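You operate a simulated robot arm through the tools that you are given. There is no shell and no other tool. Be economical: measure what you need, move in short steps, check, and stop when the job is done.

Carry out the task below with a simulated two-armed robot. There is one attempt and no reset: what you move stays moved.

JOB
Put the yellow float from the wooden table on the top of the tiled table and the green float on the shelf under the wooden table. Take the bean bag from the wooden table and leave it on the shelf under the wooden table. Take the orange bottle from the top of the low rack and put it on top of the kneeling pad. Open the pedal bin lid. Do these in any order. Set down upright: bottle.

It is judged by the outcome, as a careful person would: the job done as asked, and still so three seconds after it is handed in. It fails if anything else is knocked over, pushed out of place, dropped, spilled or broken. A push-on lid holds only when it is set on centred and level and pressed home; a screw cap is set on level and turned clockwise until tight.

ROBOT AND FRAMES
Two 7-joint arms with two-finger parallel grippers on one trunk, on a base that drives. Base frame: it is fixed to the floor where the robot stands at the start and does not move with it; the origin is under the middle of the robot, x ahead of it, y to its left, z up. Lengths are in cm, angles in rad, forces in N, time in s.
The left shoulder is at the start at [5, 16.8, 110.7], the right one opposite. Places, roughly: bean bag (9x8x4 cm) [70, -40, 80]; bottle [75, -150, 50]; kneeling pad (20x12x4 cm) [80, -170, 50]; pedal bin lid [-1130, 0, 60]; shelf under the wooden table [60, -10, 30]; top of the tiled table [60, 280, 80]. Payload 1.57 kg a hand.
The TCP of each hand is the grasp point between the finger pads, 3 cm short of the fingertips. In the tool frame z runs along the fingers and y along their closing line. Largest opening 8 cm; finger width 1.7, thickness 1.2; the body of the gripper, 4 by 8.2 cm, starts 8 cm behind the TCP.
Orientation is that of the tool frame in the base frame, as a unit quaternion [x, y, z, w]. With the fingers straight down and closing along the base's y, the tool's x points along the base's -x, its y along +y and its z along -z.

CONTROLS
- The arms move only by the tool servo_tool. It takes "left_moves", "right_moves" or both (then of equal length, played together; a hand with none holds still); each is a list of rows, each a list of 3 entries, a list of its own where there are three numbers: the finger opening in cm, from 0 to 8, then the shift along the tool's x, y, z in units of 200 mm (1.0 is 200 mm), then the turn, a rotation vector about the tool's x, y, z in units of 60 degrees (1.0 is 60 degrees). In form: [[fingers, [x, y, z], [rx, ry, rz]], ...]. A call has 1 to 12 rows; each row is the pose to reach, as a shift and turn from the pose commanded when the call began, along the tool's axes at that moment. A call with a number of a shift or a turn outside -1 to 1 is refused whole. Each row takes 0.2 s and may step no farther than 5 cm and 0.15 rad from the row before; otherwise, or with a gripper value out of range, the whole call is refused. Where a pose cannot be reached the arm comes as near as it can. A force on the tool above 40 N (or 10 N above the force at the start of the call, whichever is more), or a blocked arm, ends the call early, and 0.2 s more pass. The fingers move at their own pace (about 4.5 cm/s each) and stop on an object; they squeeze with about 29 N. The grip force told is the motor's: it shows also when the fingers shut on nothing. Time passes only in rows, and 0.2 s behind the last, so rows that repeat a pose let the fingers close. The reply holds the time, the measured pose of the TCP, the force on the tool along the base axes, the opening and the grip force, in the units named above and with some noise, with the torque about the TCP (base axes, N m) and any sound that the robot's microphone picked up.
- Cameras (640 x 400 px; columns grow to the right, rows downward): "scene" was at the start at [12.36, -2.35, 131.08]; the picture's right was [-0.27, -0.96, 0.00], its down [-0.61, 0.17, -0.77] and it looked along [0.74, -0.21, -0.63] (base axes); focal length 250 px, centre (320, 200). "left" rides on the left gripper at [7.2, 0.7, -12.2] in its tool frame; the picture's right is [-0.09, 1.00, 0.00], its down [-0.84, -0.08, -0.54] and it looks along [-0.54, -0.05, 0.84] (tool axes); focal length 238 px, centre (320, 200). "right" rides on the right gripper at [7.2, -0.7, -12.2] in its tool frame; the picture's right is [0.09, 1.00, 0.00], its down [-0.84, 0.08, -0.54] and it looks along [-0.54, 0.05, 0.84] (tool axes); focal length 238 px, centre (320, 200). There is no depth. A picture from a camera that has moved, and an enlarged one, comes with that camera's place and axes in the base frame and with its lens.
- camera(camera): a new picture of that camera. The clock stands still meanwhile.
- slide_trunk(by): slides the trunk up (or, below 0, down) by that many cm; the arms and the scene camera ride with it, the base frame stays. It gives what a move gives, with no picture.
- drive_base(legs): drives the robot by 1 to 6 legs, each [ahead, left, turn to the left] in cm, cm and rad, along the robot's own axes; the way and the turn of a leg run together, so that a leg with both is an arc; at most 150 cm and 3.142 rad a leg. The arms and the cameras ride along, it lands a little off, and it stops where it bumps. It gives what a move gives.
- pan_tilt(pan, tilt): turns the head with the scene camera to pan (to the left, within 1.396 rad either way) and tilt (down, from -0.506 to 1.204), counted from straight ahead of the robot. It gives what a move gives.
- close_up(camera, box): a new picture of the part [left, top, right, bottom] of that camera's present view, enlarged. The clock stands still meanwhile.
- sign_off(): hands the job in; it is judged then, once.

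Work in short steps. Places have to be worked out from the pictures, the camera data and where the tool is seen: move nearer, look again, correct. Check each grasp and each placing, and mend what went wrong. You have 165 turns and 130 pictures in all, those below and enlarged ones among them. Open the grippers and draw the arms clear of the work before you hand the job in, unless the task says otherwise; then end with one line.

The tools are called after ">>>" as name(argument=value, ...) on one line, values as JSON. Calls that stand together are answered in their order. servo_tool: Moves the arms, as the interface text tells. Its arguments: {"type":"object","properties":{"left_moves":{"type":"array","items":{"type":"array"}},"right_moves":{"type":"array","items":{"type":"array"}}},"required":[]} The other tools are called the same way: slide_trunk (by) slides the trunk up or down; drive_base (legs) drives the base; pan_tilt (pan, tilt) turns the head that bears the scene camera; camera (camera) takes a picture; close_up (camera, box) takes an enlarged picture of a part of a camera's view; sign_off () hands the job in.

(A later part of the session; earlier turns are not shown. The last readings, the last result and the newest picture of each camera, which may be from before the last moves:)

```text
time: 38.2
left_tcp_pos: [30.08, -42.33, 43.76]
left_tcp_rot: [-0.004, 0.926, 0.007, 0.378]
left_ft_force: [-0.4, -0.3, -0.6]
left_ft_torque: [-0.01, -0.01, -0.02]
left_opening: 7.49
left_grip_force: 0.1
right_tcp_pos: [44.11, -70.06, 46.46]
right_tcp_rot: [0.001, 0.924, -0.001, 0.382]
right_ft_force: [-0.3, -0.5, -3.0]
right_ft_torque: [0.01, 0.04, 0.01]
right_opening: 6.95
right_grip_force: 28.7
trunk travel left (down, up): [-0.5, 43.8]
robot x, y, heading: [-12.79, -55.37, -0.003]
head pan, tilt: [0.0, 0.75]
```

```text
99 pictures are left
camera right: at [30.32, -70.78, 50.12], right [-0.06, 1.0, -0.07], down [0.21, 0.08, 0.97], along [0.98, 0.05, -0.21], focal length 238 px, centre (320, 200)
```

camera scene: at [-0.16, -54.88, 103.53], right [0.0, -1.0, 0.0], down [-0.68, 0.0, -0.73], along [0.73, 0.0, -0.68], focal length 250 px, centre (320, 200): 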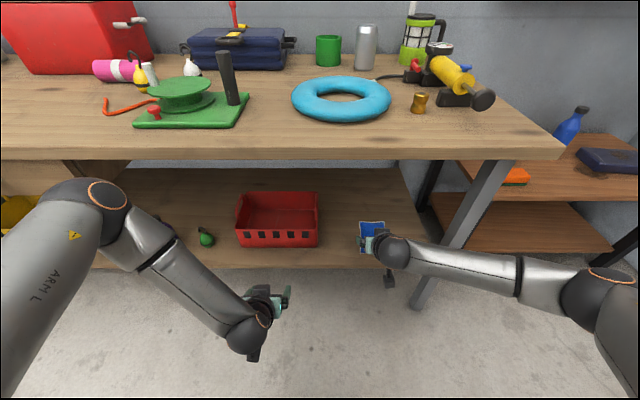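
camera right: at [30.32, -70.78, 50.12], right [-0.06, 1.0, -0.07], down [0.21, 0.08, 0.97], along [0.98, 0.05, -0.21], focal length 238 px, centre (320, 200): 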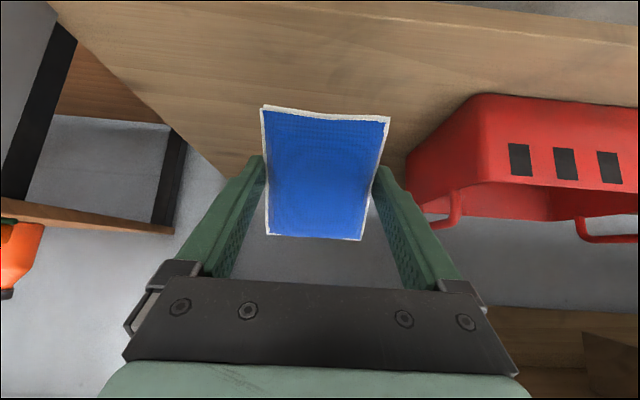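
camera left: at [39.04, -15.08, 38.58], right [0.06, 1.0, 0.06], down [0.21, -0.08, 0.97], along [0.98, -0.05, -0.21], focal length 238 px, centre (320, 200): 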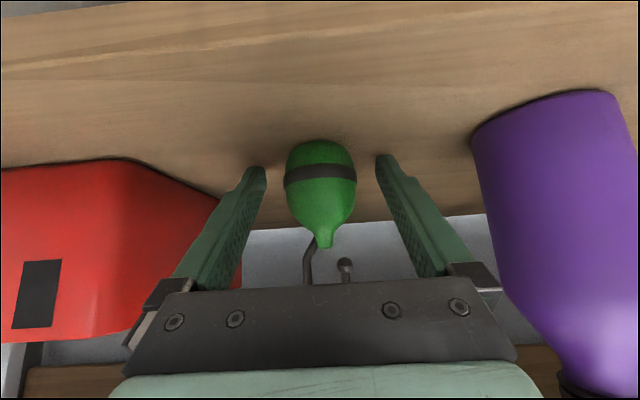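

The right forearm is nearing the table leg, so I extend by arm (not base) 7.5 cm forward and recheck.

>>> servo_tool(right_moves=[[2, [-0.09, 0, 0.09], [0, 0, 0]], [2, [-0.18, 0, 0.18], [0, 0, 0]], [2, [-0.265, 0, 0.265], [0, 0, 0]], [2, [-0.265, 0, 0.265], [0, 0, 0]]])

>>> camera(camera="scene")

>>> camera(camera="right")

```text
time: 39.2
left_tcp_pos: [30.02, -42.27, 43.77]
left_tcp_rot: [-0.004, 0.926, 0.007, 0.378]
left_ft_force: [0.2, 0.0, 0.2]
left_ft_torque: [-0.01, 0.0, -0.03]
left_opening: 7.51
left_grip_force: 0.2
right_tcp_pos: [51.67, -70.11, 46.4]
right_tcp_rot: [0.0, 0.924, 0.0, 0.383]
right_ft_force: [0.2, -0.1, -1.3]
right_ft_torque: [0.03, 0.03, 0.0]
right_opening: 6.96
right_grip_force: 29.0
trunk travel left (down, up): [-0.5, 43.8]
robot x, y, heading: [-12.92, -54.98, 0.002]
head pan, tilt: [0.0, 0.75]
```

```text
98 pictures are left
camera scene: at [-0.15, -54.88, 103.53], right [0.0, -1.0, 0.0], down [-0.68, 0.0, -0.73], along [0.73, 0.0, -0.68], focal length 250 px, centre (320, 200)
```

scene: 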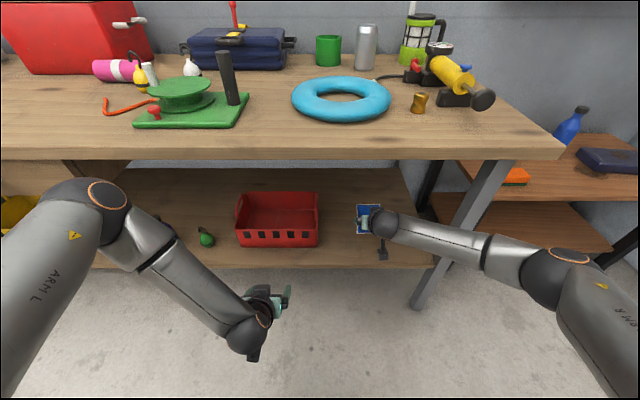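

```text
97 pictures are left
camera right: at [37.79, -70.76, 50.06], right [-0.06, 1.0, -0.07], down [0.21, 0.08, 0.97], along [0.98, 0.05, -0.21], focal length 238 px, centre (320, 200)
```

right: 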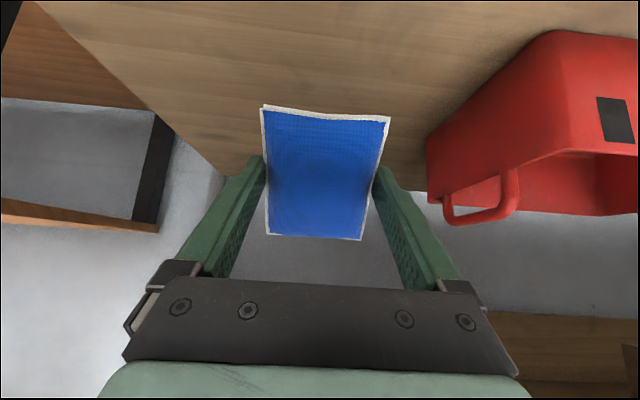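

Clear. Lower toward the shelf until the bag's near edge is close (z≈37.3).

>>> servo_tool(right_moves=[[2, [0.09, 0, 0.09], [0, 0, 0]], [2, [0.18, 0, 0.18], [0, 0, 0]], [2, [0.26, 0, 0.26], [0, 0, 0]], [2, [0.32, 0, 0.32], [0, 0, 0]], [2, [0.32, 0, 0.32], [0, 0, 0]]])

>>> camera(camera="scene")

>>> camera(camera="right")

```text
time: 40.4
left_tcp_pos: [30.16, -42.15, 43.74]
left_tcp_rot: [-0.005, 0.926, 0.007, 0.377]
left_ft_force: [0.6, -0.6, 0.4]
left_ft_torque: [-0.03, 0.0, -0.01]
left_opening: 7.5
left_grip_force: 0.1
right_tcp_pos: [51.73, -70.11, 37.53]
right_tcp_rot: [0.001, 0.924, 0.0, 0.383]
right_ft_force: [-0.8, -0.7, 1.4]
right_ft_torque: [0.07, 0.08, 0.05]
right_opening: 6.96
right_grip_force: 28.8
trunk travel left (down, up): [-0.5, 43.8]
robot x, y, heading: [-12.71, -54.84, -0.001]
head pan, tilt: [0.0, 0.75]
```

```text
96 pictures are left
camera scene: at [-0.19, -54.88, 103.54], right [0.0, -1.0, 0.0], down [-0.68, 0.0, -0.73], along [0.73, 0.0, -0.68], focal length 250 px, centre (320, 200)
```

scene: 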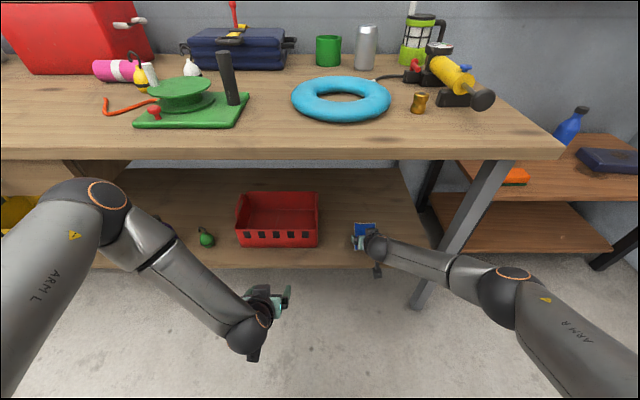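

```text
95 pictures are left
camera right: at [37.86, -70.74, 41.13], right [-0.06, 1.0, -0.06], down [0.21, 0.08, 0.98], along [0.98, 0.05, -0.21], focal length 238 px, centre (320, 200)
```

right: 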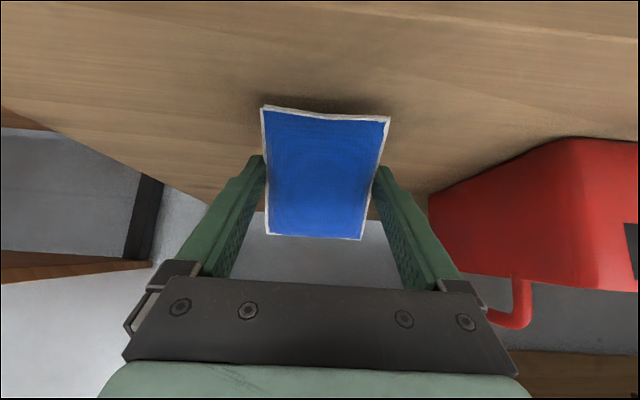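

Light contact with the shelf. Open and retreat along the approach.

>>> servo_tool(right_moves=[[8, [0, 0, 0], [0, 0, 0]], [8, [0, 0, 0], [0, 0, 0]], [8, [0, 0, 0], [0, 0, 0]], [8, [0, 0, -0.1], [0, 0, 0]], [8, [0, 0, -0.25], [0, 0, 0]], [8, [0, 0, -0.4], [0, 0, 0]], [8, [0.07, 0, -0.5], [0, 0, 0]]])

>>> camera(camera="right")

```text
time: 42.0
left_tcp_pos: [30.03, -42.3, 43.72]
left_tcp_rot: [-0.005, 0.926, 0.007, 0.378]
left_ft_force: [0.8, 0.0, 0.7]
left_ft_torque: [-0.03, 0.0, -0.04]
left_opening: 7.51
left_grip_force: 0.1
right_tcp_pos: [43.58, -70.16, 43.59]
right_tcp_rot: [0.002, 0.924, -0.001, 0.383]
right_ft_force: [0.5, 0.0, -0.9]
right_ft_torque: [0.03, 0.02, -0.01]
right_opening: 7.98
right_grip_force: 0.1
trunk travel left (down, up): [-0.5, 43.8]
robot x, y, heading: [-12.44, -54.85, 0.003]
head pan, tilt: [0.0, 0.75]
```

```text
94 pictures are left
camera right: at [29.79, -70.75, 47.12], right [-0.06, 1.0, -0.07], down [0.21, 0.08, 0.97], along [0.98, 0.05, -0.21], focal length 238 px, centre (320, 200)
```

right: 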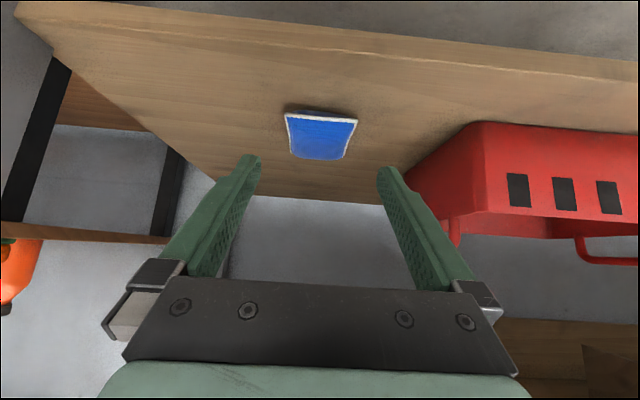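

Bag lies flat on the shelf. Back off, raise the trunk and both hands for the yellow float.

>>> drive_base(legs=[[-22, 0, 0], [0, 30, 0]])

>>> slide_trunk(by=27)

>>> servo_tool(left_moves=[[8, [-0.13, 0, -0.1], [0, 0, 0]], [8, [-0.26, 0, -0.2], [0, 0, 0]], [8, [-0.39, 0, -0.3], [0, 0, 0]], [8, [-0.52, 0, -0.4], [0, 0, 0]], [8, [-0.65, 0, -0.5], [0, 0, 0]], [8, [-0.78, 0, -0.6], [0, 0, 0]], [8, [-0.91, 0, -0.7], [0, 0, 0]], [8, [-1.0, 0, -0.7], [0, 0, 0]]], right_moves=[[8, [-0.13, 0, -0.13], [0, 0.1, 0]], [8, [-0.26, 0, -0.26], [0, 0.2, 0]], [8, [-0.39, 0, -0.39], [0, 0.3, 0]], [8, [-0.52, 0, -0.52], [0, 0.4, 0]], [8, [-0.65, 0, -0.65], [0, 0.5, 0]], [8, [-0.78, 0, -0.78], [0, 0.6, 0]], [8, [-0.91, 0, -0.91], [0, 0.7, 0]], [8, [-1.0, 0, -1.0], [0, 0.75, 0]]])

>>> camera(camera="scene")

```text
time: 45.3
left_tcp_pos: [8.17, -12.41, 43.67]
left_tcp_rot: [-0.003, 0.926, 0.007, 0.377]
left_ft_force: [-0.9, 0.2, 0.1]
left_ft_torque: [0.01, 0.01, -0.03]
left_opening: 7.48
left_grip_force: 0.1
right_tcp_pos: [21.61, -40.38, 43.46]
right_tcp_rot: [0.002, 0.924, -0.001, 0.383]
right_ft_force: [-1.0, 0.8, -0.7]
right_ft_torque: [-0.01, 0.03, -0.01]
right_opening: 8.0
right_grip_force: 0.0
trunk travel left (down, up): [-0.5, 43.8]
robot x, y, heading: [-34.43, -24.99, 0.002]
head pan, tilt: [0.0, 0.75]
```

```text
time: 48.0
left_tcp_pos: [8.22, -12.53, 70.73]
left_tcp_rot: [-0.004, 0.926, 0.007, 0.378]
left_ft_force: [-0.6, 0.0, 0.0]
left_ft_torque: [0.01, 0.02, 0.02]
left_opening: 7.51
left_grip_force: 0.1
right_tcp_pos: [21.74, -40.27, 70.57]
right_tcp_rot: [0.001, 0.924, -0.001, 0.383]
right_ft_force: [0.4, 0.9, -0.4]
right_ft_torque: [0.01, 0.0, -0.01]
right_opening: 7.99
right_grip_force: 0.1
trunk travel left (down, up): [-27.5, 16.8]
robot x, y, heading: [-34.04, -24.97, -0.0]
head pan, tilt: [0.0, 0.75]
```

```text
time: 49.8
left_tcp_pos: [12.59, -12.62, 94.75]
left_tcp_rot: [-0.003, 0.926, 0.007, 0.377]
left_ft_force: [0.0, -0.4, 0.0]
left_ft_torque: [0.01, 0.02, 0.02]
left_opening: 7.99
left_grip_force: 0.1
right_tcp_pos: [21.6, -40.14, 98.92]
right_tcp_rot: [0.0, 1.0, 0.001, -0.001]
right_ft_force: [0.4, 0.4, -0.2]
right_ft_torque: [0.0, 0.0, 0.03]
right_opening: 7.97
right_grip_force: 0.0
trunk travel left (down, up): [-27.5, 16.8]
robot x, y, heading: [-34.54, -25.08, 0.003]
head pan, tilt: [0.0, 0.75]
```

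```text
93 pictures are left
camera scene: at [-22.14, -25.06, 130.53], right [0.0, -1.0, 0.0], down [-0.68, 0.0, -0.73], along [0.73, 0.0, -0.68], focal length 250 px, centre (320, 200)
```

scene: 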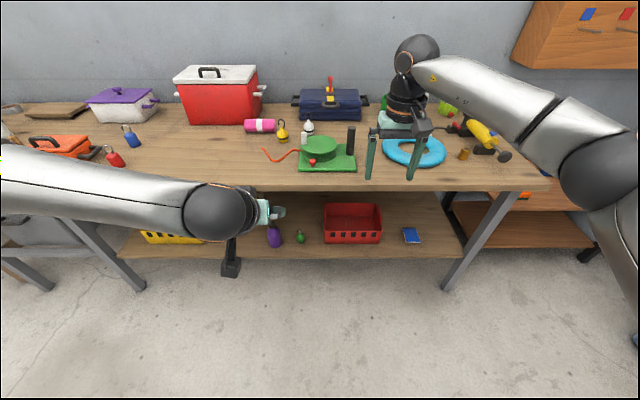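

All in order. Drive forward to x≈6 with the left hand above the table.

>>> drive_base(legs=[[40, 0, 0]])

>>> camera(camera="left")

```text
time: 52.3
left_tcp_pos: [52.7, -13.05, 94.67]
left_tcp_rot: [0.0, 0.926, 0.006, 0.378]
left_ft_force: [-0.3, -0.3, -0.1]
left_ft_torque: [-0.01, 0.01, -0.01]
left_opening: 7.99
left_grip_force: 0.1
right_tcp_pos: [61.54, -40.74, 98.8]
right_tcp_rot: [0.004, 1.0, 0.0, -0.001]
right_ft_force: [1.1, -0.7, 0.1]
right_ft_torque: [0.0, 0.01, -0.02]
right_opening: 8.0
right_grip_force: 0.1
trunk travel left (down, up): [-27.5, 16.8]
robot x, y, heading: [5.43, -25.38, -0.006]
head pan, tilt: [0.0, 0.75]
```

```text
92 pictures are left
camera left: at [38.98, -12.49, 98.28], right [0.06, 1.0, 0.07], down [0.22, -0.09, 0.97], along [0.97, -0.04, -0.22], focal length 238 px, centre (320, 200)
```

left: 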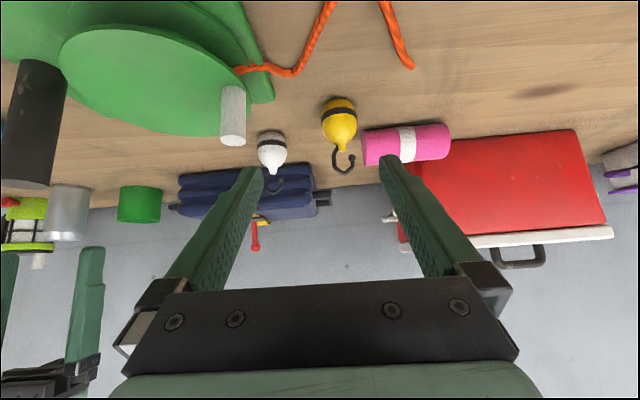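

Yellow at ≈(65.8,−10.5,82). Move to a pre-grasp ~7 cm short.

>>> servo_tool(left_moves=[[8, [-0.01, 0.06, 0.15], [0, 0, 0]], [8, [-0.015, 0.1275, 0.3], [0, 0, 0]], [8, [-0.015, 0.1275, 0.45], [0, 0, 0]], [8, [-0.015, 0.1275, 0.55], [0, 0, 0]], [8, [-0.015, 0.1275, 0.55], [0, 0, 0]]])

>>> camera(camera="left")

```text
time: 53.5
left_tcp_pos: [60.62, -10.41, 87.03]
left_tcp_rot: [-0.001, 0.926, 0.005, 0.377]
left_ft_force: [-0.5, 0.0, 0.1]
left_ft_torque: [0.0, 0.03, -0.04]
left_opening: 8.0
left_grip_force: 0.0
right_tcp_pos: [61.45, -40.71, 98.9]
right_tcp_rot: [0.004, 1.0, 0.0, 0.0]
right_ft_force: [0.0, 0.1, 0.9]
right_ft_torque: [0.03, -0.01, 0.03]
right_opening: 8.0
right_grip_force: 0.0
trunk travel left (down, up): [-27.5, 16.8]
robot x, y, heading: [5.18, -25.07, -0.005]
head pan, tilt: [0.0, 0.75]
```

```text
91 pictures are left
camera left: at [46.92, -9.79, 90.67], right [0.06, 1.0, 0.07], down [0.22, -0.09, 0.97], along [0.97, -0.04, -0.22], focal length 238 px, centre (320, 200)
```

left: 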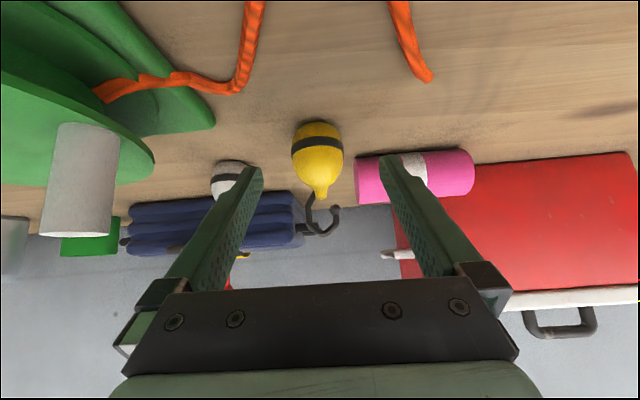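

Same geometry as with the green one. Advance 5.6 cm and close.

>>> servo_tool(left_moves=[[8, [0, 0, 0.1], [0, 0, 0]], [8, [0, 0, 0.2], [0, 0, 0]], [8, [0, 0, 0.28], [0, 0, 0]], [5, [0, 0, 0.28], [0, 0, 0]], [3, [0, 0, 0.28], [0, 0, 0]], [3, [0, 0, 0.28], [0, 0, 0]], [2.5, [0, 0, 0.28], [0, 0, 0]], [2.5, [-0.06, 0, 0.22], [0, 0, 0]], [2.5, [-0.2, 0, 0.08], [0, 0, 0]]])

>>> camera(camera="left")

```text
time: 55.5
left_tcp_pos: [64.47, -10.61, 88.61]
left_tcp_rot: [0.0, 0.926, 0.006, 0.377]
left_ft_force: [0.2, -0.4, -0.4]
left_ft_torque: [0.01, 0.0, 0.01]
left_opening: 3.99
left_grip_force: 28.9
right_tcp_pos: [61.43, -40.72, 98.94]
right_tcp_rot: [0.004, 1.0, 0.0, 0.0]
right_ft_force: [0.3, 0.0, -0.1]
right_ft_torque: [0.0, -0.01, 0.04]
right_opening: 8.02
right_grip_force: 0.1
trunk travel left (down, up): [-27.5, 16.8]
robot x, y, heading: [5.4, -25.1, -0.005]
head pan, tilt: [0.0, 0.75]
```

```text
90 pictures are left
camera left: at [50.79, -9.83, 92.26], right [0.06, 1.0, 0.08], down [0.22, -0.09, 0.97], along [0.97, -0.04, -0.22], focal length 238 px, centre (320, 200)
```

left: 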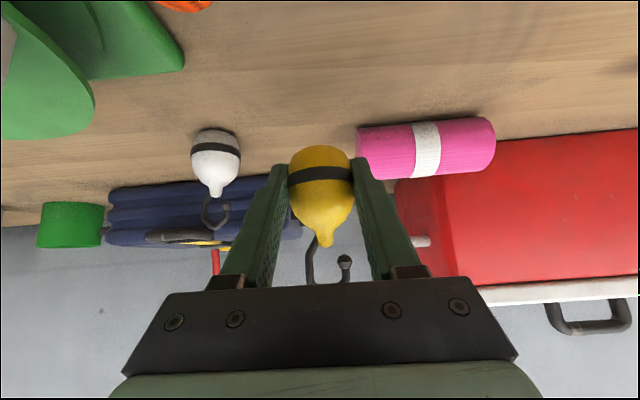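

Yellow held. Back off and look left toward the tiled table.

>>> drive_base(legs=[[-42, 0, 0]])

>>> pan_tilt(pan=1.2, tilt=0.45)

>>> camera(camera="scene")

```text
time: 58.1
left_tcp_pos: [22.9, -10.11, 88.57]
left_tcp_rot: [-0.002, 0.926, 0.006, 0.378]
left_ft_force: [-0.2, 0.2, 0.2]
left_ft_torque: [0.03, -0.02, -0.02]
left_opening: 3.96
left_grip_force: 29.0
right_tcp_pos: [19.93, -40.51, 98.77]
right_tcp_rot: [0.003, 1.0, 0.0, -0.001]
right_ft_force: [0.0, 0.0, 0.4]
right_ft_torque: [0.0, 0.01, 0.01]
right_opening: 8.01
right_grip_force: 0.1
trunk travel left (down, up): [-27.5, 16.8]
robot x, y, heading: [-36.25, -24.87, -0.006]
head pan, tilt: [0.0, 0.75]
```

```text
time: 59.5
left_tcp_pos: [23.09, -10.04, 88.68]
left_tcp_rot: [-0.001, 0.926, 0.005, 0.378]
left_ft_force: [-0.7, -0.1, -1.1]
left_ft_torque: [0.0, 0.01, -0.01]
left_opening: 4.0
left_grip_force: 29.1
right_tcp_pos: [19.92, -40.52, 98.84]
right_tcp_rot: [0.003, 1.0, 0.0, -0.001]
right_ft_force: [0.2, -0.8, 1.4]
right_ft_torque: [-0.01, -0.01, 0.0]
right_opening: 7.99
right_grip_force: 0.1
trunk travel left (down, up): [-27.5, 16.8]
robot x, y, heading: [-35.66, -25.02, -0.006]
head pan, tilt: [1.201, 0.45]
```

```text
89 pictures are left
camera scene: at [-28.66, -16.44, 133.17], right [0.93, -0.37, 0.0], down [-0.16, -0.41, -0.9], along [0.33, 0.84, -0.44], focal length 250 px, centre (320, 200)
```

scene: 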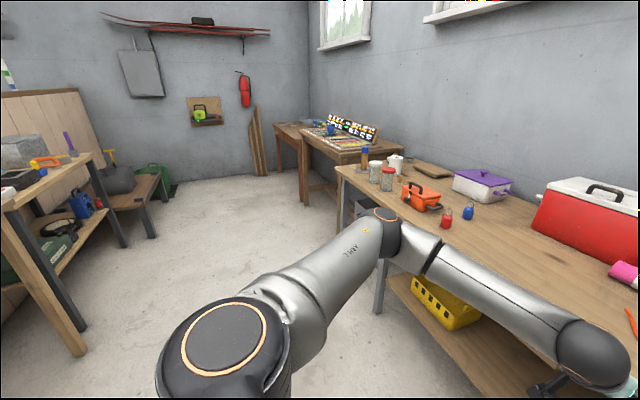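

Floor corridor is clear. Drive left 150 cm and look again.

>>> drive_base(legs=[[0, 150, 0], [0, 60, 0]])

>>> pan_tilt(pan=0.5, tilt=0.6)

>>> camera(camera="scene")

```text
time: 69.9
left_tcp_pos: [26.14, 198.39, 88.55]
left_tcp_rot: [0.005, 0.926, 0.004, 0.378]
left_ft_force: [-0.1, -0.1, -1.3]
left_ft_torque: [-0.03, -0.01, 0.01]
left_opening: 3.97
left_grip_force: 29.2
right_tcp_pos: [22.77, 168.12, 98.77]
right_tcp_rot: [0.009, 1.0, 0.0, -0.001]
right_ft_force: [0.4, 0.2, -0.2]
right_ft_torque: [-0.03, -0.02, 0.01]
right_opening: 8.02
right_grip_force: 0.2
trunk travel left (down, up): [-27.5, 16.8]
robot x, y, heading: [-33.21, 183.96, -0.023]
head pan, tilt: [1.201, 0.45]
```

```text
time: 71.0
left_tcp_pos: [26.11, 198.33, 88.57]
left_tcp_rot: [0.006, 0.926, 0.003, 0.378]
left_ft_force: [0.2, 0.2, -0.2]
left_ft_torque: [-0.04, 0.03, 0.0]
left_opening: 4.01
left_grip_force: 28.8
right_tcp_pos: [22.76, 168.06, 98.88]
right_tcp_rot: [0.01, 1.0, 0.0, 0.001]
right_ft_force: [-0.4, -0.1, 0.8]
right_ft_torque: [-0.04, -0.01, -0.02]
right_opening: 7.99
right_grip_force: 0.0
trunk travel left (down, up): [-27.5, 16.8]
robot x, y, heading: [-33.02, 184.49, -0.021]
head pan, tilt: [0.499, 0.6]
```

```text
88 pictures are left
camera scene: at [-21.17, 188.26, 131.82], right [0.46, -0.89, 0.0], down [-0.5, -0.26, -0.83], along [0.73, 0.38, -0.56], focal length 250 px, centre (320, 200)
```

scene: 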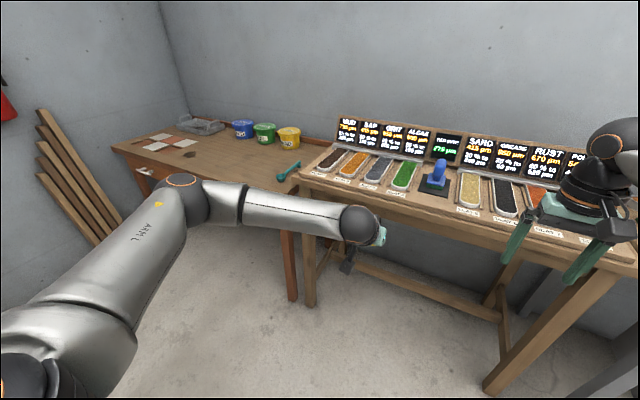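

The tiled table (with tiles, buckets) is further left at y≈240–310. Drive left 70 cm more and look.

>>> drive_base(legs=[[0, 70, 0.02]])

>>> pan_tilt(pan=0.1, tilt=0.65)

>>> camera(camera="scene")

>>> camera(camera="left")

```text
time: 74.8
left_tcp_pos: [26.3, 269.73, 88.63]
left_tcp_rot: [-0.006, 0.926, 0.008, 0.377]
left_ft_force: [0.5, 0.7, -0.5]
left_ft_torque: [-0.02, -0.01, 0.01]
left_opening: 3.98
left_grip_force: 29.0
right_tcp_pos: [23.58, 239.37, 98.8]
right_tcp_rot: [-0.001, 1.0, 0.0, 0.0]
right_ft_force: [-0.8, -0.2, -0.5]
right_ft_torque: [0.02, 0.02, 0.04]
right_opening: 7.99
right_grip_force: 0.1
trunk travel left (down, up): [-27.5, 16.8]
robot x, y, heading: [-32.63, 254.6, 0.001]
head pan, tilt: [0.499, 0.6]
```

```text
time: 75.7
left_tcp_pos: [26.23, 269.66, 88.59]
left_tcp_rot: [-0.006, 0.926, 0.008, 0.378]
left_ft_force: [-0.1, -1.2, -1.3]
left_ft_torque: [0.01, -0.01, 0.01]
left_opening: 4.0
left_grip_force: 28.9
right_tcp_pos: [23.51, 239.38, 98.79]
right_tcp_rot: [-0.001, 1.0, 0.0, 0.0]
right_ft_force: [0.2, -0.1, -0.5]
right_ft_torque: [0.04, -0.02, 0.01]
right_opening: 8.03
right_grip_force: 0.0
trunk travel left (down, up): [-27.5, 16.8]
robot x, y, heading: [-32.99, 254.4, 0.004]
head pan, tilt: [0.099, 0.649]
```

```text
87 pictures are left
camera scene: at [-19.86, 255.23, 131.39], right [0.1, -0.99, 0.0], down [-0.6, -0.06, -0.8], along [0.79, 0.08, -0.6], focal length 250 px, centre (320, 200)
```

scene: 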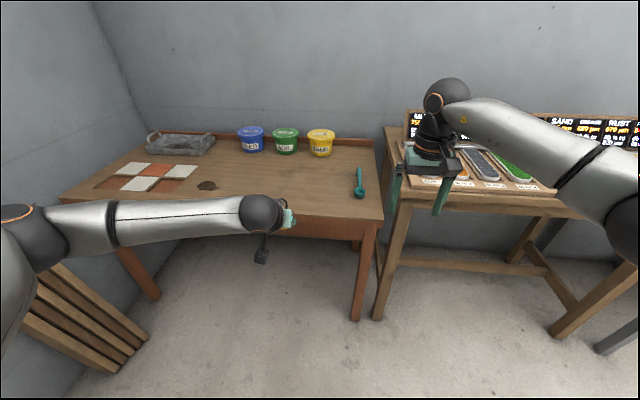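

```text
86 pictures are left
camera left: at [12.62, 270.19, 92.24], right [0.05, 1.0, 0.07], down [0.22, -0.08, 0.97], along [0.97, -0.03, -0.22], focal length 238 px, centre (320, 200)
```

left: 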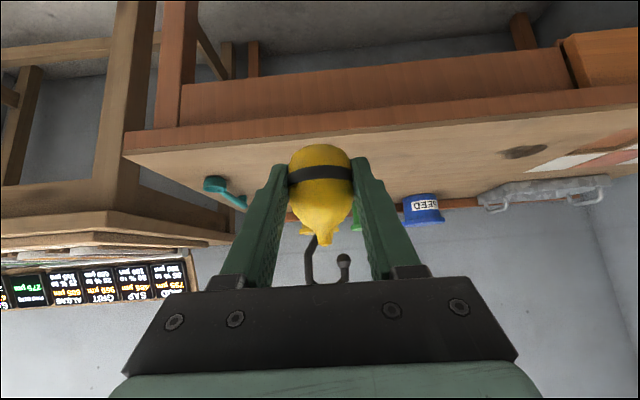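

Free area on the tiled table around (53,270). Drive forward 26 cm with the float above the top.

>>> drive_base(legs=[[26, 0, 0]])

>>> camera(camera="left")

>>> camera(camera="scene")

```text
time: 77.5
left_tcp_pos: [52.42, 269.56, 88.62]
left_tcp_rot: [-0.004, 0.926, 0.007, 0.378]
left_ft_force: [-0.1, 0.0, 0.1]
left_ft_torque: [0.03, 0.03, -0.01]
left_opening: 3.97
left_grip_force: 28.9
right_tcp_pos: [49.77, 239.34, 98.94]
right_tcp_rot: [0.0, 1.0, 0.0, 0.0]
right_ft_force: [0.0, 0.7, 0.9]
right_ft_torque: [-0.03, 0.01, -0.04]
right_opening: 8.02
right_grip_force: 0.0
trunk travel left (down, up): [-27.5, 16.8]
robot x, y, heading: [-6.53, 254.24, 0.002]
head pan, tilt: [0.099, 0.649]
```

```text
85 pictures are left
camera left: at [38.77, 270.17, 92.22], right [0.05, 1.0, 0.07], down [0.22, -0.08, 0.97], along [0.97, -0.03, -0.22], focal length 238 px, centre (320, 200)
```

left: 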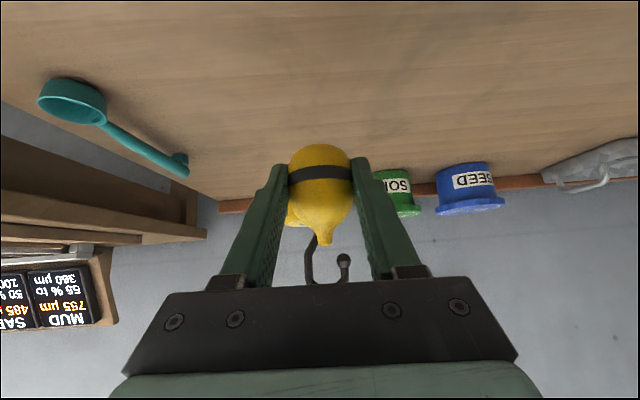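

```text
84 pictures are left
camera scene: at [6.28, 255.28, 131.38], right [0.1, -0.99, 0.0], down [-0.6, -0.06, -0.8], along [0.79, 0.08, -0.61], focal length 250 px, centre (320, 200)
```

scene: 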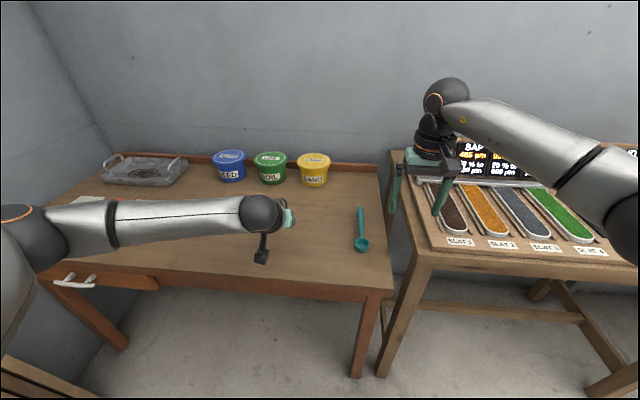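

Above a free area. Lower to z≈84.2 first.

>>> servo_tool(left_moves=[[2.5, [0.05, 0, 0.05], [0, 0, 0]], [2.5, [0.1, 0, 0.1], [0, 0, 0]], [2.5, [0.155, 0, 0.155], [0, 0, 0]], [2.5, [0.155, 0, 0.155], [0, 0, 0]]])

>>> servo_tool(left_moves=[[2.5, [0.009, 0, 0.009], [0, 0, 0]], [2.5, [0.018, 0, 0.018], [0, 0, 0]], [2.5, [0.027, 0, 0.027], [0, 0, 0]], [2.5, [0.027, 0, 0.027], [0, 0, 0]]])

```text
time: 78.5
left_tcp_pos: [52.38, 269.61, 84.24]
left_tcp_rot: [-0.004, 0.926, 0.007, 0.377]
left_ft_force: [0.4, 0.0, -0.5]
left_ft_torque: [-0.02, 0.05, -0.01]
left_opening: 3.99
left_grip_force: 29.2
right_tcp_pos: [49.69, 239.34, 98.94]
right_tcp_rot: [0.0, 1.0, -0.001, -0.001]
right_ft_force: [0.0, -0.1, -0.2]
right_ft_torque: [-0.02, -0.01, -0.02]
right_opening: 7.98
right_grip_force: 0.0
trunk travel left (down, up): [-27.5, 16.8]
robot x, y, heading: [-6.37, 254.59, 0.005]
head pan, tilt: [0.099, 0.649]
```

```text
time: 79.5
left_tcp_pos: [52.23, 269.8, 83.36]
left_tcp_rot: [-0.004, 0.926, 0.007, 0.378]
left_ft_force: [-0.8, 0.2, 0.0]
left_ft_torque: [-0.01, -0.01, -0.01]
left_opening: 4.02
left_grip_force: 28.8
right_tcp_pos: [49.73, 239.35, 98.94]
right_tcp_rot: [0.0, 1.0, 0.0, 0.001]
right_ft_force: [0.4, 1.6, 0.7]
right_ft_torque: [0.01, 0.03, 0.0]
right_opening: 8.01
right_grip_force: 0.0
trunk travel left (down, up): [-27.5, 16.8]
robot x, y, heading: [-6.56, 254.54, 0.0]
head pan, tilt: [0.099, 0.649]
```

No contact yet; continue down in small steps.

>>> servo_tool(left_moves=[[2.5, [0.009, 0, 0.009], [0, 0, 0]], [2.5, [0.018, 0, 0.018], [0, 0, 0]], [2.5, [0.025, 0, 0.025], [0, 0, 0]], [2.5, [0.025, 0, 0.025], [0, 0, 0]]])

>>> camera(camera="left")

```text
time: 80.5
left_tcp_pos: [52.38, 269.69, 82.81]
left_tcp_rot: [-0.003, 0.926, 0.007, 0.378]
left_ft_force: [0.0, -0.6, -0.7]
left_ft_torque: [-0.01, 0.01, -0.02]
left_opening: 3.99
left_grip_force: 29.0
right_tcp_pos: [49.73, 239.25, 98.84]
right_tcp_rot: [0.0, 1.0, 0.0, -0.001]
right_ft_force: [0.4, -0.3, 0.3]
right_ft_torque: [-0.01, 0.0, -0.01]
right_opening: 7.99
right_grip_force: 0.1
trunk travel left (down, up): [-27.5, 16.8]
robot x, y, heading: [-6.42, 254.52, 0.002]
head pan, tilt: [0.099, 0.649]
```

```text
83 pictures are left
camera left: at [38.68, 270.2, 86.37], right [0.05, 1.0, 0.07], down [0.22, -0.08, 0.97], along [0.97, -0.03, -0.22], focal length 238 px, centre (320, 200)
```

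left: 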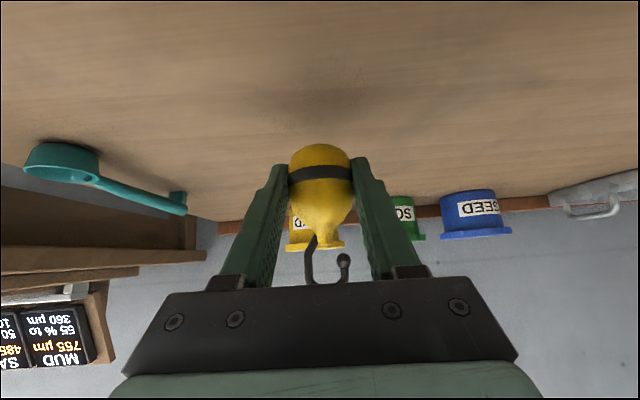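

The contact shadow is still separate; keep lowering in steps.

>>> servo_tool(left_moves=[[2.5, [0.012, 0, 0.012], [0, 0, 0]], [2.5, [0.024, 0, 0.024], [0, 0, 0]], [2.5, [0.035, 0, 0.035], [0, 0, 0]], [2.5, [0.035, 0, 0.035], [0, 0, 0]]])

>>> servo_tool(left_moves=[[2.5, [0.009, 0, 0.009], [0, 0, 0]], [2.5, [0.018, 0, 0.018], [0, 0, 0]], [2.5, [0.018, 0, 0.018], [0, 0, 0]]])

>>> camera(camera="left")

```text
time: 81.5
left_tcp_pos: [52.37, 269.68, 81.78]
left_tcp_rot: [-0.005, 0.926, 0.007, 0.377]
left_ft_force: [-0.6, -0.1, 0.0]
left_ft_torque: [0.0, 0.0, 0.0]
left_opening: 3.98
left_grip_force: 28.7
right_tcp_pos: [49.67, 239.35, 98.81]
right_tcp_rot: [0.0, 1.0, 0.001, 0.0]
right_ft_force: [0.2, -0.1, 0.6]
right_ft_torque: [0.0, 0.01, 0.02]
right_opening: 8.02
right_grip_force: 0.2
trunk travel left (down, up): [-27.5, 16.8]
robot x, y, heading: [-6.56, 254.34, 0.005]
head pan, tilt: [0.099, 0.649]
```

```text
time: 82.3
left_tcp_pos: [52.29, 269.71, 81.33]
left_tcp_rot: [-0.004, 0.926, 0.008, 0.378]
left_ft_force: [-0.7, -0.2, -0.1]
left_ft_torque: [0.0, -0.04, 0.03]
left_opening: 3.99
left_grip_force: 28.9
right_tcp_pos: [49.78, 239.4, 98.83]
right_tcp_rot: [0.0, 1.0, -0.001, 0.0]
right_ft_force: [0.1, -0.5, -0.3]
right_ft_torque: [-0.03, -0.06, 0.01]
right_opening: 7.98
right_grip_force: 0.2
trunk travel left (down, up): [-27.5, 16.8]
robot x, y, heading: [-6.75, 253.94, 0.006]
head pan, tilt: [0.099, 0.649]
```

```text
82 pictures are left
camera left: at [38.67, 270.21, 84.86], right [0.05, 1.0, 0.07], down [0.22, -0.08, 0.97], along [0.97, -0.03, -0.22], focal length 238 px, centre (320, 200)
```

left: 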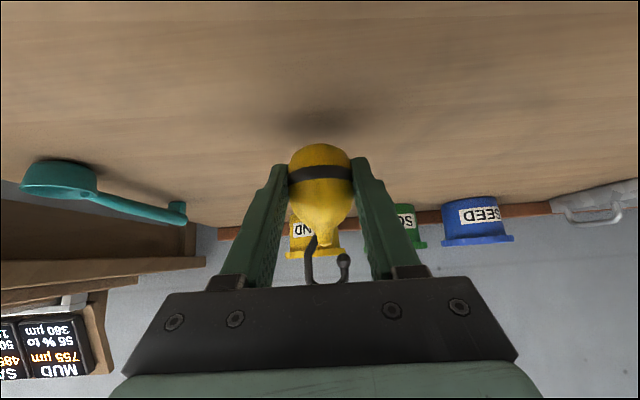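

Shadow approaching; lower ~0.9 then in half-cm steps.

>>> servo_tool(left_moves=[[2.5, [0.015, 0, 0.015], [0, 0, 0]], [2.5, [0.03, 0, 0.03], [0, 0, 0]], [2.5, [0.03, 0, 0.03], [0, 0, 0]]])

>>> servo_tool(left_moves=[[2.5, [0.009, 0, 0.009], [0, 0, 0]], [2.5, [0.014, 0, 0.014], [0, 0, 0]], [2.5, [0.014, 0, 0.014], [0, 0, 0]]])

>>> camera(camera="left")

```text
time: 83.1
left_tcp_pos: [52.47, 269.79, 80.5]
left_tcp_rot: [-0.004, 0.926, 0.007, 0.378]
left_ft_force: [0.3, 0.2, -0.4]
left_ft_torque: [0.0, 0.04, 0.02]
left_opening: 4.0
left_grip_force: 28.9
right_tcp_pos: [49.69, 239.34, 98.91]
right_tcp_rot: [0.0, 1.0, 0.0, 0.0]
right_ft_force: [-1.1, 0.5, -0.4]
right_ft_torque: [-0.01, 0.0, 0.05]
right_opening: 8.02
right_grip_force: 0.1
trunk travel left (down, up): [-27.5, 16.8]
robot x, y, heading: [-6.62, 254.7, -0.001]
head pan, tilt: [0.099, 0.649]
```

```text
time: 83.9
left_tcp_pos: [52.43, 269.82, 80.02]
left_tcp_rot: [-0.004, 0.926, 0.007, 0.378]
left_ft_force: [-0.3, -0.1, -1.0]
left_ft_torque: [0.0, 0.03, 0.0]
left_opening: 3.96
left_grip_force: 29.1
right_tcp_pos: [49.77, 239.41, 98.94]
right_tcp_rot: [-0.001, 1.0, 0.0, 0.0]
right_ft_force: [-0.1, 0.8, 0.7]
right_ft_torque: [-0.01, -0.03, 0.03]
right_opening: 7.99
right_grip_force: 0.1
trunk travel left (down, up): [-27.5, 16.8]
robot x, y, heading: [-6.67, 254.11, 0.003]
head pan, tilt: [0.099, 0.649]
```

```text
81 pictures are left
camera left: at [38.64, 270.23, 83.63], right [0.05, 1.0, 0.07], down [0.22, -0.08, 0.97], along [0.97, -0.03, -0.22], focal length 238 px, centre (320, 200)
```

left: 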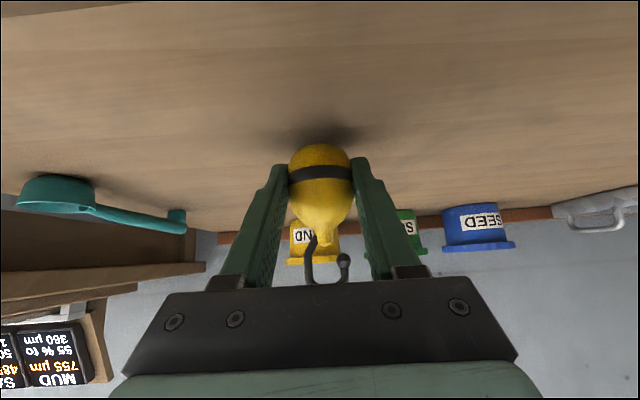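

Nearly there; two more half-cm steps with force checks.

>>> servo_tool(left_moves=[[2.5, [0.009, 0, 0.009], [0, 0, 0]], [2.5, [0.014, 0, 0.014], [0, 0, 0]], [2.5, [0.014, 0, 0.014], [0, 0, 0]]])

>>> servo_tool(left_moves=[[2.5, [0.009, 0, 0.009], [0, 0, 0]], [2.5, [0.009, 0, 0.009], [0, 0, 0]]])

>>> camera(camera="left")

```text
time: 84.7
left_tcp_pos: [52.35, 269.73, 79.7]
left_tcp_rot: [-0.005, 0.926, 0.007, 0.377]
left_ft_force: [-0.1, -0.9, 0.2]
left_ft_torque: [0.04, -0.04, 0.0]
left_opening: 3.98
left_grip_force: 28.8
right_tcp_pos: [49.82, 239.35, 98.92]
right_tcp_rot: [0.0, 1.0, 0.0, -0.001]
right_ft_force: [0.3, 0.1, 0.1]
right_ft_torque: [-0.04, -0.03, 0.03]
right_opening: 8.0
right_grip_force: 0.0
trunk travel left (down, up): [-27.5, 16.8]
robot x, y, heading: [-6.52, 254.59, -0.003]
head pan, tilt: [0.099, 0.649]
```

```text
time: 85.3
left_tcp_pos: [52.27, 269.67, 79.34]
left_tcp_rot: [-0.005, 0.926, 0.007, 0.378]
left_ft_force: [0.1, 0.2, -0.1]
left_ft_torque: [-0.02, -0.01, 0.02]
left_opening: 4.0
left_grip_force: 28.3
right_tcp_pos: [49.72, 239.39, 98.92]
right_tcp_rot: [0.0, 1.0, -0.001, 0.0]
right_ft_force: [-0.4, 0.6, 0.4]
right_ft_torque: [0.04, 0.01, 0.01]
right_opening: 8.0
right_grip_force: 0.0
trunk travel left (down, up): [-27.5, 16.8]
robot x, y, heading: [-6.97, 254.23, 0.002]
head pan, tilt: [0.099, 0.649]
```

```text
80 pictures are left
camera left: at [38.64, 270.23, 83.02], right [0.05, 1.0, 0.07], down [0.22, -0.08, 0.97], along [0.97, -0.03, -0.22], focal length 238 px, centre (320, 200)
```

left: 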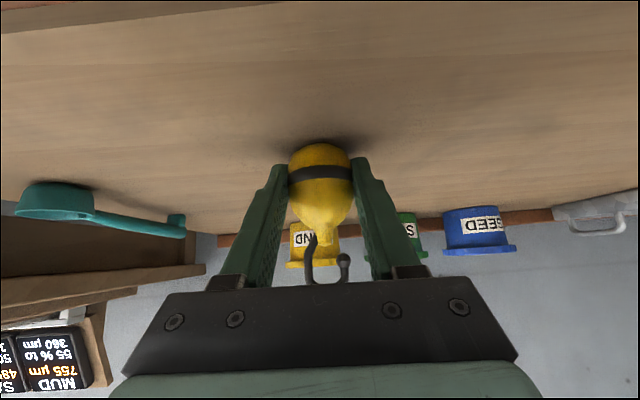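

>>> servo_tool(left_moves=[[2.5, [0.01, 0, 0.01], [0, 0, 0]], [2.5, [0.01, 0, 0.01], [0, 0, 0]]])

>>> servo_tool(left_moves=[[2.5, [0.01, 0, 0.01], [0, 0, 0]], [2.5, [0.01, 0, 0.01], [0, 0, 0]]])

>>> close_up(camera="left", box=[240, 100, 400, 200])

```text
time: 85.9
left_tcp_pos: [52.34, 269.6, 79.14]
left_tcp_rot: [-0.004, 0.926, 0.007, 0.378]
left_ft_force: [-0.7, -0.3, 3.6]
left_ft_torque: [-0.03, 0.02, 0.03]
left_opening: 3.99
left_grip_force: 29.0
right_tcp_pos: [49.63, 239.37, 98.87]
right_tcp_rot: [-0.001, 1.0, 0.0, 0.0]
right_ft_force: [-0.4, 0.0, -0.5]
right_ft_torque: [-0.01, -0.03, 0.01]
right_opening: 8.02
right_grip_force: 0.1
trunk travel left (down, up): [-27.5, 16.8]
robot x, y, heading: [-6.31, 254.41, 0.004]
head pan, tilt: [0.099, 0.649]
```

```text
time: 86.5
left_tcp_pos: [52.35, 269.68, 79.16]
left_tcp_rot: [-0.004, 0.925, 0.007, 0.38]
left_ft_force: [-2.3, 1.0, 14.7]
left_ft_torque: [-0.04, -0.12, 0.0]
left_opening: 3.97
left_grip_force: 28.9
right_tcp_pos: [49.66, 239.3, 98.89]
right_tcp_rot: [0.0, 1.0, 0.001, 0.001]
right_ft_force: [0.4, -0.4, -1.0]
right_ft_torque: [0.02, -0.01, -0.01]
right_opening: 8.01
right_grip_force: 0.1
trunk travel left (down, up): [-27.5, 16.8]
robot x, y, heading: [-6.91, 254.19, 0.005]
head pan, tilt: [0.099, 0.649]
```

```text
4.00 times, centred on (320, 150) of left
camera zoom: at [38.65, 270.24, 82.66], right [0.05, 1.0, 0.07], down [0.21, -0.08, 0.97], along [0.98, -0.03, -0.22], focal length 953 px, centre (320, 400)
```

zoom: 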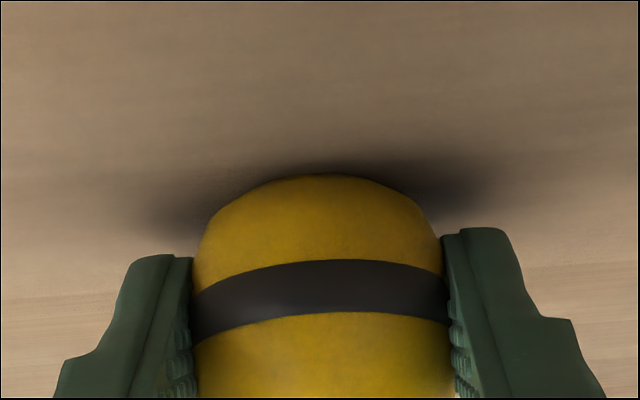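

Contact. Relieve a touch, open, then retreat along the approach.

>>> servo_tool(left_moves=[[2.5, [-0.011, 0, -0.011], [0, 0, 0]], [2.5, [-0.011, 0, -0.011], [0, 0, 0]], [5, [-0.011, 0, -0.011], [0, 0, 0]], [7, [-0.011, 0, -0.011], [0, 0, 0]], [7.5, [-0.011, 0, -0.011], [0, 0, 0]], [7.5, [-0.011, 0, -0.1], [0, 0, 0]], [7.5, [-0.011, 0, -0.25], [0, 0, 0]], [7.5, [-0.011, 0, -0.4], [0, 0, 0]], [7.5, [-0.1, 0, -0.55], [0, 0, 0]]])

>>> camera(camera="left")

```text
time: 88.5
left_tcp_pos: [46.02, 269.67, 88.08]
left_tcp_rot: [-0.005, 0.926, 0.008, 0.378]
left_ft_force: [-0.3, -0.1, 0.4]
left_ft_torque: [0.0, 0.0, 0.04]
left_opening: 7.5
left_grip_force: 0.0
right_tcp_pos: [49.71, 239.29, 98.78]
right_tcp_rot: [0.0, 1.0, -0.001, 0.0]
right_ft_force: [1.1, 0.6, 0.5]
right_ft_torque: [0.01, -0.02, 0.02]
right_opening: 8.02
right_grip_force: 0.0
trunk travel left (down, up): [-27.5, 16.8]
robot x, y, heading: [-6.2, 254.1, 0.001]
head pan, tilt: [0.099, 0.649]
```

```text
78 pictures are left
camera left: at [32.34, 270.05, 91.71], right [0.05, 1.0, 0.08], down [0.22, -0.09, 0.97], along [0.97, -0.03, -0.22], focal length 238 px, centre (320, 200)
```

left: 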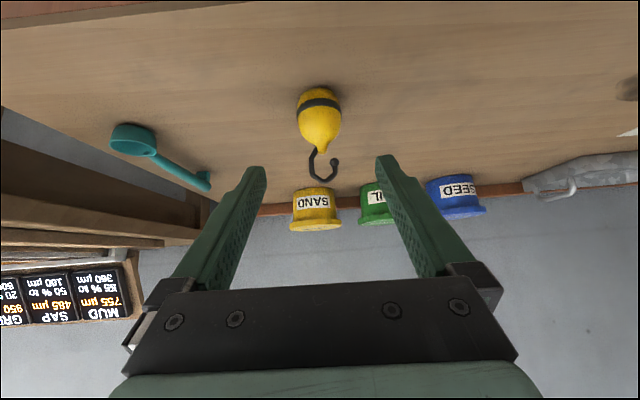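

Yellow float stands on the tiled table. Now drive back and right toward the low rack.

>>> drive_base(legs=[[-32, 0, 0], [0, -135, 0], [0, -135, 0], [0, -125, 0]])

>>> pan_tilt(pan=-0.15, tilt=0.65)

>>> camera(camera="scene")

```text
time: 109.3
left_tcp_pos: [18.03, -124.43, 88.09]
left_tcp_rot: [-0.016, 0.926, 0.012, 0.378]
left_ft_force: [0.2, -0.1, -0.4]
left_ft_torque: [-0.01, 0.04, 0.0]
left_opening: 7.49
left_grip_force: 0.1
right_tcp_pos: [22.4, -154.57, 98.89]
right_tcp_rot: [-0.012, 1.0, 0.0, 0.0]
right_ft_force: [-0.3, 0.3, 1.0]
right_ft_torque: [0.0, -0.01, 0.01]
right_opening: 8.02
right_grip_force: 0.0
trunk travel left (down, up): [-27.5, 16.8]
robot x, y, heading: [-34.07, -141.13, 0.023]
head pan, tilt: [0.099, 0.649]
```

```text
time: 110.1
left_tcp_pos: [17.9, -124.43, 88.06]
left_tcp_rot: [-0.015, 0.926, 0.012, 0.378]
left_ft_force: [0.5, -0.2, -0.6]
left_ft_torque: [-0.01, -0.01, -0.01]
left_opening: 7.47
left_grip_force: 0.1
right_tcp_pos: [22.32, -154.56, 98.94]
right_tcp_rot: [-0.012, 1.0, 0.0, 0.0]
right_ft_force: [0.4, -1.0, 0.0]
right_ft_torque: [-0.02, -0.01, 0.03]
right_opening: 7.98
right_grip_force: 0.1
trunk travel left (down, up): [-27.5, 16.8]
robot x, y, heading: [-34.36, -140.75, 0.027]
head pan, tilt: [-0.15, 0.649]
```

```text
77 pictures are left
camera scene: at [-21.52, -141.86, 131.39], right [-0.12, -0.99, 0.0], down [-0.6, 0.07, -0.8], along [0.79, -0.1, -0.6], focal length 250 px, centre (320, 200)
```

scene: 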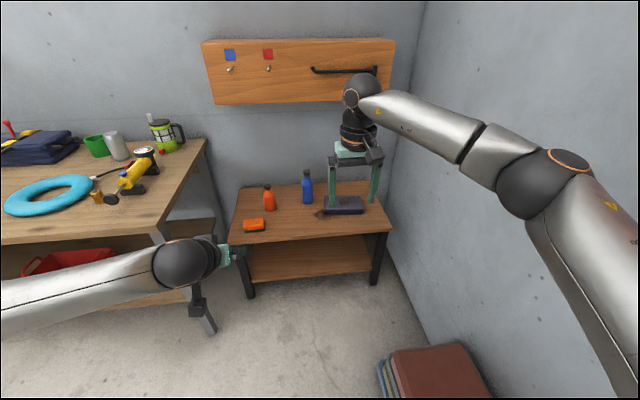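

I see the orange bottle, an orange sponge, a blue bottle, and the dark pad. Zoom in.

>>> close_up(camera="scene", box=[220, 150, 400, 262])

>>> camera(camera="right")

```text
3.56 times, centred on (310, 206) of scene
camera zoom: at [-21.52, -141.86, 131.39], right [-0.12, -0.99, 0.0], down [-0.6, 0.07, -0.8], along [0.79, -0.1, -0.6], focal length 887 px, centre (356, 179)
```

zoom: 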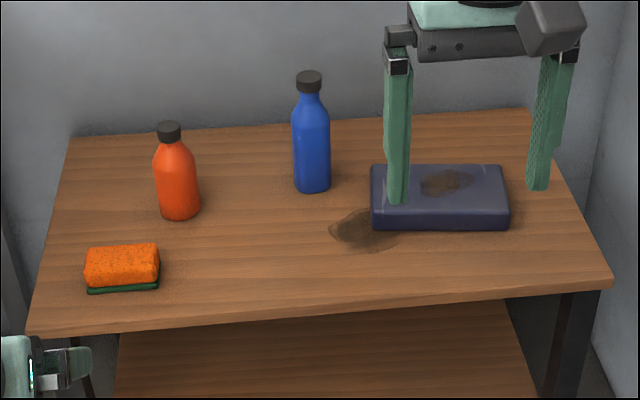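

```text
75 pictures are left
camera right: at [15.05, -155.4, 111.12], right [-0.12, 0.99, 0.0], down [0.83, 0.1, 0.54], along [0.54, 0.06, -0.84], focal length 238 px, centre (320, 200)
```

right: 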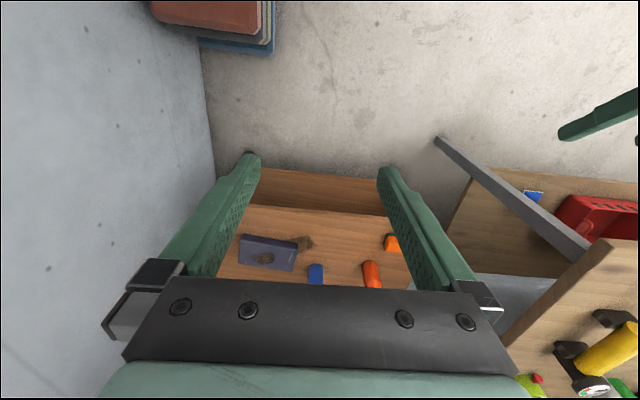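

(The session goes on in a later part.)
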